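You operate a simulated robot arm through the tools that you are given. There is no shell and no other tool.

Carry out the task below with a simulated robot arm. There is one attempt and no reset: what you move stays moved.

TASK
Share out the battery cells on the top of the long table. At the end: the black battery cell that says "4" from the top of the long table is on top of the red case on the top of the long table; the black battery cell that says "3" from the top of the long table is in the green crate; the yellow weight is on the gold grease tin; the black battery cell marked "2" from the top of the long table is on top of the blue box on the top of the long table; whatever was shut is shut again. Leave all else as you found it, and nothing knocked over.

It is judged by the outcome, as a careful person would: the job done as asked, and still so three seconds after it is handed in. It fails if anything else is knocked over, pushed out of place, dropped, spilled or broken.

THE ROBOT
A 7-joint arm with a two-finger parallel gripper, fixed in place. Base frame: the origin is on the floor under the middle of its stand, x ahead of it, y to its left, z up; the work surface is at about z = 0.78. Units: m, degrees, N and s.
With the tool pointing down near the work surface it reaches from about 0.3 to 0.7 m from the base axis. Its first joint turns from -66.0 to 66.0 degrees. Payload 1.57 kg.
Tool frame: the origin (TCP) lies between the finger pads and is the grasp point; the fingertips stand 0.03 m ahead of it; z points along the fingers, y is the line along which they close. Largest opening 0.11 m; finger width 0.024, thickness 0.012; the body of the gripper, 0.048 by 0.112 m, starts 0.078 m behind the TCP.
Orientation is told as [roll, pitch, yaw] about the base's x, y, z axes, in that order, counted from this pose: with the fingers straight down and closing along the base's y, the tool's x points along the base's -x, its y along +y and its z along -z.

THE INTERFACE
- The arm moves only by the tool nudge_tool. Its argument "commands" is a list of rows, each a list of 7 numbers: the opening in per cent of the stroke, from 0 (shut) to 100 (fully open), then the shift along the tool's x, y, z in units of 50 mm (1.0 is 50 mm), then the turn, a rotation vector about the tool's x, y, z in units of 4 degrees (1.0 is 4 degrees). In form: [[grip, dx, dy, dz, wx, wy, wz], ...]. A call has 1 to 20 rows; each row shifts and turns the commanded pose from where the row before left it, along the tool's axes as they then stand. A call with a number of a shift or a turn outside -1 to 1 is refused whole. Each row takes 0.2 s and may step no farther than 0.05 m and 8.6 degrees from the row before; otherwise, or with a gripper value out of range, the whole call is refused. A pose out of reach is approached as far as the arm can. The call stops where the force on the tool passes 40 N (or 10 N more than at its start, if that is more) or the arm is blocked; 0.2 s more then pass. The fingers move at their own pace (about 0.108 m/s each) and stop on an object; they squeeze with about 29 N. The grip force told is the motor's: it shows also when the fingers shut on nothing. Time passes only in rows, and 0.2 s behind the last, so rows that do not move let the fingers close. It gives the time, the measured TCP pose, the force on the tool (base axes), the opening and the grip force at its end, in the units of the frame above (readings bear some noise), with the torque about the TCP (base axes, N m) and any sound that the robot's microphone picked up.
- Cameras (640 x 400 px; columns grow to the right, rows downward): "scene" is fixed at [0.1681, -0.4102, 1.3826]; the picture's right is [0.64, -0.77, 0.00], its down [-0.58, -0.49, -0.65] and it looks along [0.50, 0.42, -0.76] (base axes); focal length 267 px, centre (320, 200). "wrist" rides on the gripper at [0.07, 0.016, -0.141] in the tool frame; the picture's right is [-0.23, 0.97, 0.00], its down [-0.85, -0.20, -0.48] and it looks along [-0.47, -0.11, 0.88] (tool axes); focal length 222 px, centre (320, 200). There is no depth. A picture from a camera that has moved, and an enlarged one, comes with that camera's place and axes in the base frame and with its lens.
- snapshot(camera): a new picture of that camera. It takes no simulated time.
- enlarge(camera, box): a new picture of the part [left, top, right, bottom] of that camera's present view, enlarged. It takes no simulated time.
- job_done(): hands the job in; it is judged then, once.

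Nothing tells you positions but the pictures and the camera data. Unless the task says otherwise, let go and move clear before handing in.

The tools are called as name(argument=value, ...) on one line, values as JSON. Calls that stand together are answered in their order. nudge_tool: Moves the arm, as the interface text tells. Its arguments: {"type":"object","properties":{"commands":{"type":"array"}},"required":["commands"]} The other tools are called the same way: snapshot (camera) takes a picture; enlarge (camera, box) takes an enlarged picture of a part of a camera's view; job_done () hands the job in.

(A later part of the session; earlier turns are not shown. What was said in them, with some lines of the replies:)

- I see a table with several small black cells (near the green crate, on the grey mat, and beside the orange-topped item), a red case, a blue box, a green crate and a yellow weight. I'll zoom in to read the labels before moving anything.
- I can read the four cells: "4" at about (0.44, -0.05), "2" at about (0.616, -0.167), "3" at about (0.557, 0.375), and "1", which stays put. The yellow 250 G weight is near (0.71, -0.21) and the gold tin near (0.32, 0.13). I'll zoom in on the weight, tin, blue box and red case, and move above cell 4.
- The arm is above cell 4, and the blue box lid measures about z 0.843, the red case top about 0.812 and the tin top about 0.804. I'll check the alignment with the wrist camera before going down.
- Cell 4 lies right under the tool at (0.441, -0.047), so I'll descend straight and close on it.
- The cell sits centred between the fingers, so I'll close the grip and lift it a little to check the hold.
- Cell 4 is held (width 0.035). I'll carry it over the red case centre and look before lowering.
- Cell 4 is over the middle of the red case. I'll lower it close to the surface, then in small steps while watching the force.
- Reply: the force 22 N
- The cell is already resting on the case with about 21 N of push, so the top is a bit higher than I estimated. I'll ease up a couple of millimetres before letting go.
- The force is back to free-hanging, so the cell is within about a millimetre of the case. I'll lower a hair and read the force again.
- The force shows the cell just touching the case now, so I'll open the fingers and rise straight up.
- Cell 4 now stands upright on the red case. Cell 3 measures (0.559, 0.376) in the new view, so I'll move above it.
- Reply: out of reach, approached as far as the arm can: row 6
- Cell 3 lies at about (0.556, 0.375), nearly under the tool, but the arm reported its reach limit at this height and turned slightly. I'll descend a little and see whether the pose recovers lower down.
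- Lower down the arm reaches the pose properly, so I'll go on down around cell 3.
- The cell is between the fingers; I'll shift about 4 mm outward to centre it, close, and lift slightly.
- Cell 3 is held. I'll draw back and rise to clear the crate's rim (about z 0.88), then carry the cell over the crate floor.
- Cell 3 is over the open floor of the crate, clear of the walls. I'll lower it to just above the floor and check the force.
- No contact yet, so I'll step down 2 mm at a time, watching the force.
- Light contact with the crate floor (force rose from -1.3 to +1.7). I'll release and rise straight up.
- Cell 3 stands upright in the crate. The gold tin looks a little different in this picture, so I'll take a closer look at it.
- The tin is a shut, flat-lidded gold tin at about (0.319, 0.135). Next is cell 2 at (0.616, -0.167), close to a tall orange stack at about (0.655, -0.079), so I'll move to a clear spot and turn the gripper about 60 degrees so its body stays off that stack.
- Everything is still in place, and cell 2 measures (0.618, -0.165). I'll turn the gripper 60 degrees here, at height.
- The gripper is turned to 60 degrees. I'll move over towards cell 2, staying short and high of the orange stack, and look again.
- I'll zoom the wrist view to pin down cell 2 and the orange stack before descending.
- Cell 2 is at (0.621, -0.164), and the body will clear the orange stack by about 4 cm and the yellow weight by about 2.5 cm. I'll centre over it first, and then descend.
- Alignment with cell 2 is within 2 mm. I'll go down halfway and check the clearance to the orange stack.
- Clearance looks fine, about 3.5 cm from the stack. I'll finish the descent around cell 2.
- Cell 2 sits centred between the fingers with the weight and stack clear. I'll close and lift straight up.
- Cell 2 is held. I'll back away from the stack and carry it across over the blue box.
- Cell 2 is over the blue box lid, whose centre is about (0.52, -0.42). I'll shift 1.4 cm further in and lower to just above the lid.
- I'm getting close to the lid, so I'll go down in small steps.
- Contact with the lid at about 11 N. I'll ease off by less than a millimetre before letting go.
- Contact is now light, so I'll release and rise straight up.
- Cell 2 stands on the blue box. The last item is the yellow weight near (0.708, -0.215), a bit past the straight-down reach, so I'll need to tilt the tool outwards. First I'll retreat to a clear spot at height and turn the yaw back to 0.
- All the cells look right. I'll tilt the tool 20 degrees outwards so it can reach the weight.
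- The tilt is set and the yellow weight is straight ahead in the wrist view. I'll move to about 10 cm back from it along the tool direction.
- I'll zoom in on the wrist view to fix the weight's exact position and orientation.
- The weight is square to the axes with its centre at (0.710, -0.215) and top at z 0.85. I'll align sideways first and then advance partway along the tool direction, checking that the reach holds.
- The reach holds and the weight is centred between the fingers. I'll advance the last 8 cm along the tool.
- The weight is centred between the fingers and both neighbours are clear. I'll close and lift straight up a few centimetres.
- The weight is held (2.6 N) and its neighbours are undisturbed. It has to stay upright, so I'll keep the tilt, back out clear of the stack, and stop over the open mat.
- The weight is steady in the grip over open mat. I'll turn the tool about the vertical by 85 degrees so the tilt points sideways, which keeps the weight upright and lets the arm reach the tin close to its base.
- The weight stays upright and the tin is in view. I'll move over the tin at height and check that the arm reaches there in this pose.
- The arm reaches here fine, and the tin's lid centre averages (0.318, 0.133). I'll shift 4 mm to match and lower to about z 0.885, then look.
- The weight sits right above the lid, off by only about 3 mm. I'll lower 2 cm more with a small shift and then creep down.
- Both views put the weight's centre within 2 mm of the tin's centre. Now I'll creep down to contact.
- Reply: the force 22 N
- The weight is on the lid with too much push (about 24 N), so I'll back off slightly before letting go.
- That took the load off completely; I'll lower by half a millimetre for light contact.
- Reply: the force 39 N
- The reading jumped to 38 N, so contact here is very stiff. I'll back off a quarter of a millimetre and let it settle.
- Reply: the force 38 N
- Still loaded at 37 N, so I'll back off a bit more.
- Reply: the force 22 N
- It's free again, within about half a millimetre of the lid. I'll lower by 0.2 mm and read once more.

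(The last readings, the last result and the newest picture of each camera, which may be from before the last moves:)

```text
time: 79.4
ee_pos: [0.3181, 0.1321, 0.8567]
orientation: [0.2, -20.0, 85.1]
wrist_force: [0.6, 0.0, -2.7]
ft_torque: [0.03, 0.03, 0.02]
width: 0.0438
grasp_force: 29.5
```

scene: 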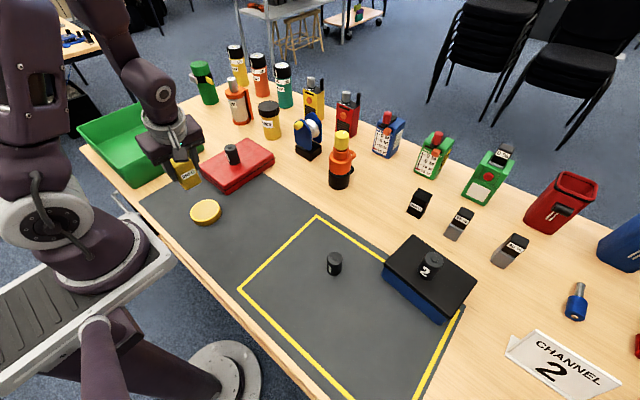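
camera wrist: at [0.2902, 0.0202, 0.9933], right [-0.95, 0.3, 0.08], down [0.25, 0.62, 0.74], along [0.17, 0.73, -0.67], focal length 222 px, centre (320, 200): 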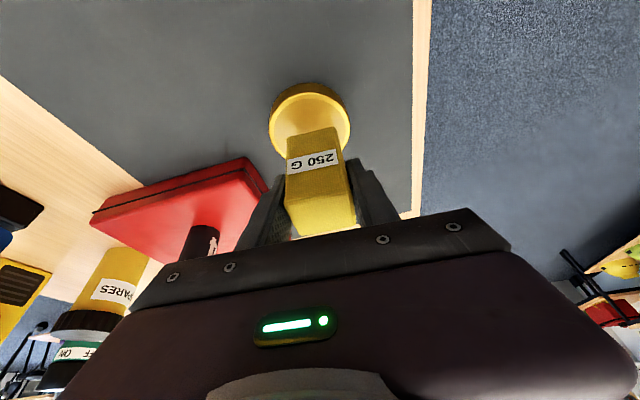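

It's hanging less than half a millimetre above the lid, so I'll open the fingers here without moving.

nudge_tool(commands=[[50, 0, 0, 0, 0, 0, 0], [65, 0, 0, 0, 0, 0, 0], [65, 0, 0, 0, 0, 0, 0]])

enlarge(camera="wrist", box=[230, 60, 410, 240])

enlarge(camera="scene", box=[160, 160, 250, 240])

```text
time: 80.2
ee_pos: [0.3181, 0.1311, 0.8549]
orientation: [0.1, -19.9, 85.1]
wrist_force: [-0.8, -0.4, 0.0]
ft_torque: [-0.02, 0.0, 0.02]
width: 0.0714
grasp_force: 0.1
```

```text
2.22 times, centred on (320, 150) of wrist
camera zoom: at [0.2929, 0.0195, 0.9639], right [-0.95, 0.3, 0.08], down [0.25, 0.62, 0.74], along [0.17, 0.73, -0.67], focal length 494 px, centre (320, 311)
```

zoom: 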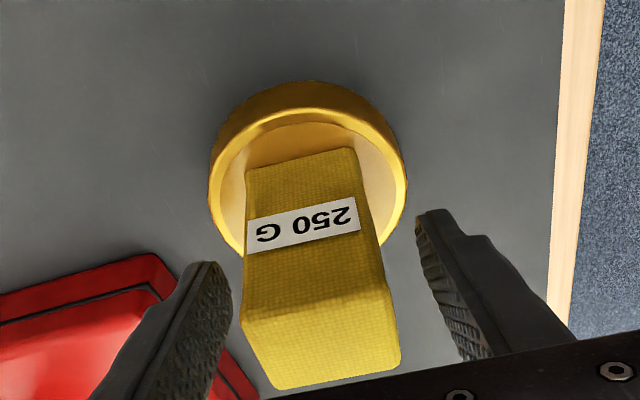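

```text
5.00 times, centred on (205, 200) of scene
camera zoom: at [0.1681, -0.4102, 1.3826], right [0.64, -0.77, 0.0], down [-0.58, -0.49, -0.65], along [0.5, 0.42, -0.76], focal length 1335 px, centre (895, 200)
```

zoom: 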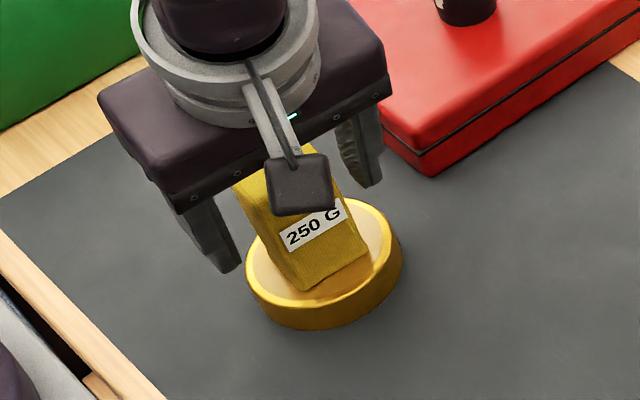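

The weight stands on the tin and the fingers are clear on both sides. I'll withdraw straight back along the tool and then up.

nudge_tool(commands=[[65, 0, 0, -0.25, 0, 0, 0], [65, 0, 0, -0.45, 0, 0, 0], [65, 0, 0, -0.5, 0, 0, 0], [65, 0, 0, -0.6, 0, 0, 0], [65, 0, 0, -0.6, 0, 0, 0], [65, -0.2, 0, -0.6, 0, 0, 0], [65, -0.2, 0, -0.6, 0, 0, 0], [65, 0, 0, 0, 0, 0, 0]])

snapshot(camera="scene")

snapshot(camera="wrist")

enlarge(camera="scene", box=[130, 110, 290, 240])

```text
time: 82.0
ee_pos: [0.3156, 0.0879, 1.0316]
orientation: [0.0, -20.0, 85.1]
wrist_force: [0.0, -0.1, -0.1]
ft_torque: [0.02, -0.03, -0.01]
width: 0.0716
grasp_force: 0.1
```

```text
taken
```

scene: 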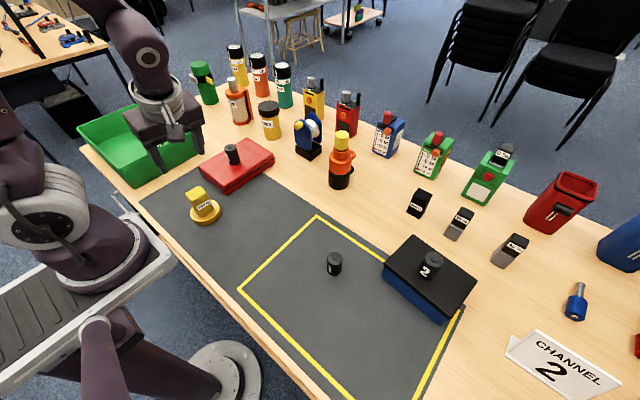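

```text
taken
camera wrist: at [0.2892, -0.0239, 1.1391], right [-0.95, 0.3, 0.08], down [0.25, 0.62, 0.74], along [0.17, 0.73, -0.67], focal length 222 px, centre (320, 200)
```

wrist: 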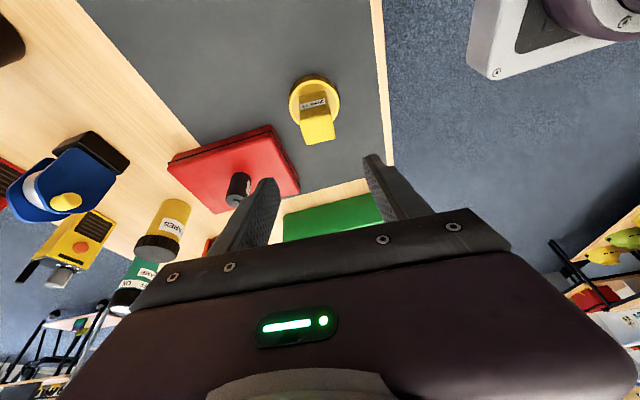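

```text
3.08 times, centred on (210, 175) of scene
camera zoom: at [0.1681, -0.4102, 1.3826], right [0.64, -0.77, 0.0], down [-0.58, -0.49, -0.65], along [0.5, 0.42, -0.76], focal length 822 px, centre (658, 277)
```

zoom: 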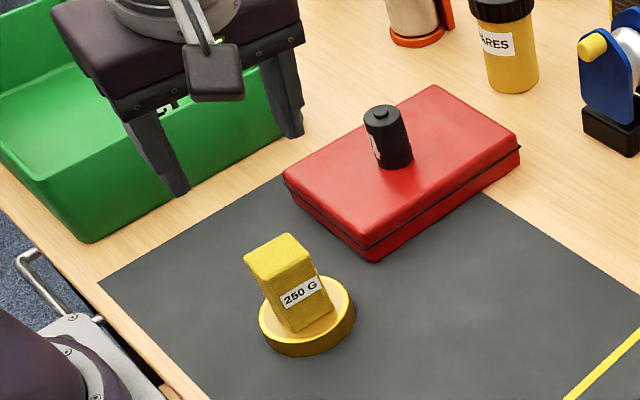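

The weight stands steady on the tin, and the red case and cell 4 are as placed. I'll move the arm further clear and take a last look at everything.

nudge_tool(commands=[[65, 0.393, -0.305, -0.213, 0, 0, 0], [65, 0.393, -0.305, -0.213, 0, 0, 0], [65, 0.393, -0.305, -0.213, 0, 0, 0], [65, 0.393, -0.305, -0.213, 0, 0, 0], [65, 0.393, -0.305, -0.213, 0, 0, 0], [65, 0.393, -0.305, -0.213, 0, 0, 0], [65, 0, 0, 0, 0, 0, 0], [65, 0, 0, 0, 0, 0, 0]])

snapshot(camera="scene")

enlarge(camera="scene", box=[70, 80, 290, 240])

enlarge(camera="scene", box=[300, 110, 560, 330])

```text
time: 83.8
ee_pos: [0.3962, -0.0517, 1.0515]
orientation: [0.1, -20.0, 85.1]
wrist_force: [0.2, 0.3, 0.7]
ft_torque: [0.0, 0.02, -0.01]
width: 0.0712
grasp_force: 0.2
```

```text
taken
```

scene: 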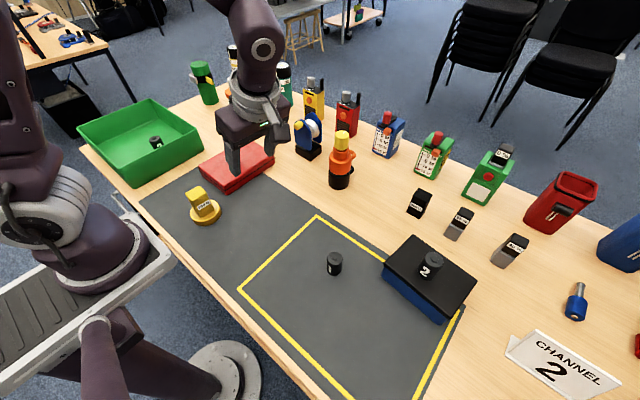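

```text
2.50 times, centred on (180, 160) of scene
camera zoom: at [0.1681, -0.4102, 1.3826], right [0.64, -0.77, 0.0], down [-0.58, -0.49, -0.65], along [0.5, 0.42, -0.76], focal length 667 px, centre (670, 300)
```

zoom: 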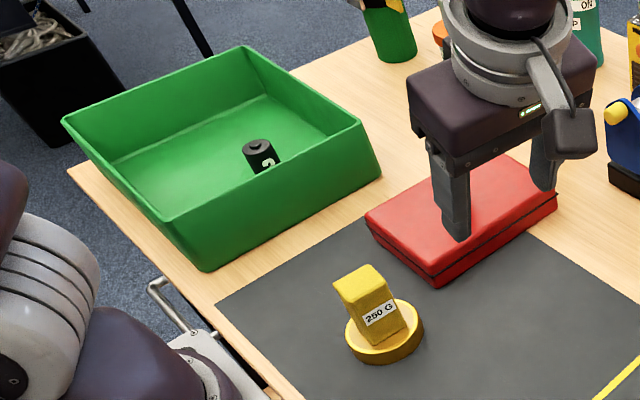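

```text
1.82 times, centred on (430, 220) of scene
camera zoom: at [0.1681, -0.4102, 1.3826], right [0.64, -0.77, 0.0], down [-0.58, -0.49, -0.65], along [0.5, 0.42, -0.76], focal length 485 px, centre (120, 164)
```

zoom: 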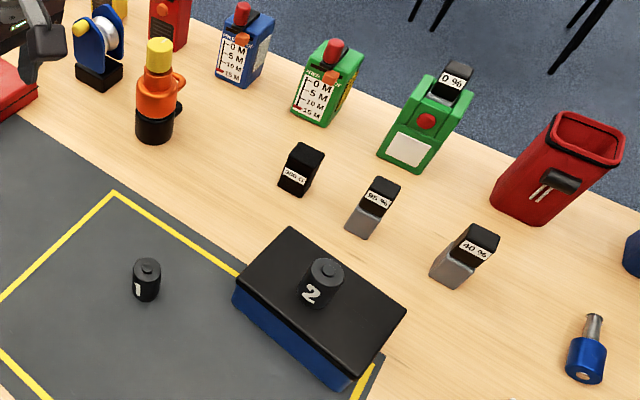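

The final views show cell 3 upright in the green crate, cell 2 on the blue box and the yellow weight on the gold tin. Cell 4 was standing on the red case in the previous view, and the arm has only moved away from it since. Nothing else has shifted, nothing was opened, and the gripper is open and clear, so I'm handing in the job.

job_done()

```text
The job is handed in.
```

I've handed the job in, and everything you asked for is in place:

- **Cell "4":** standing on top of the red case. The gripper hid it in the last picture, but it was standing in the one before. The arm only moved away after that.
- **Cell "3":** standing upright on the floor of the green crate.
- **Cell "2":** standing on top of the blue box.
- **Yellow weight (250 G):** standing on the lid of the gold tin. The tin has no visible label, so I took the only round gold tin to be the grease tin.

I didn't open anything, so nothing needed shutting again. Cell "1" and the other items look as they were in the final pictures, and nothing was knocked over. While I was setting the weight down, it pressed on the tin lid with up to about 38 N before I eased off. The tin didn't shift and shows no damage in the pictures.
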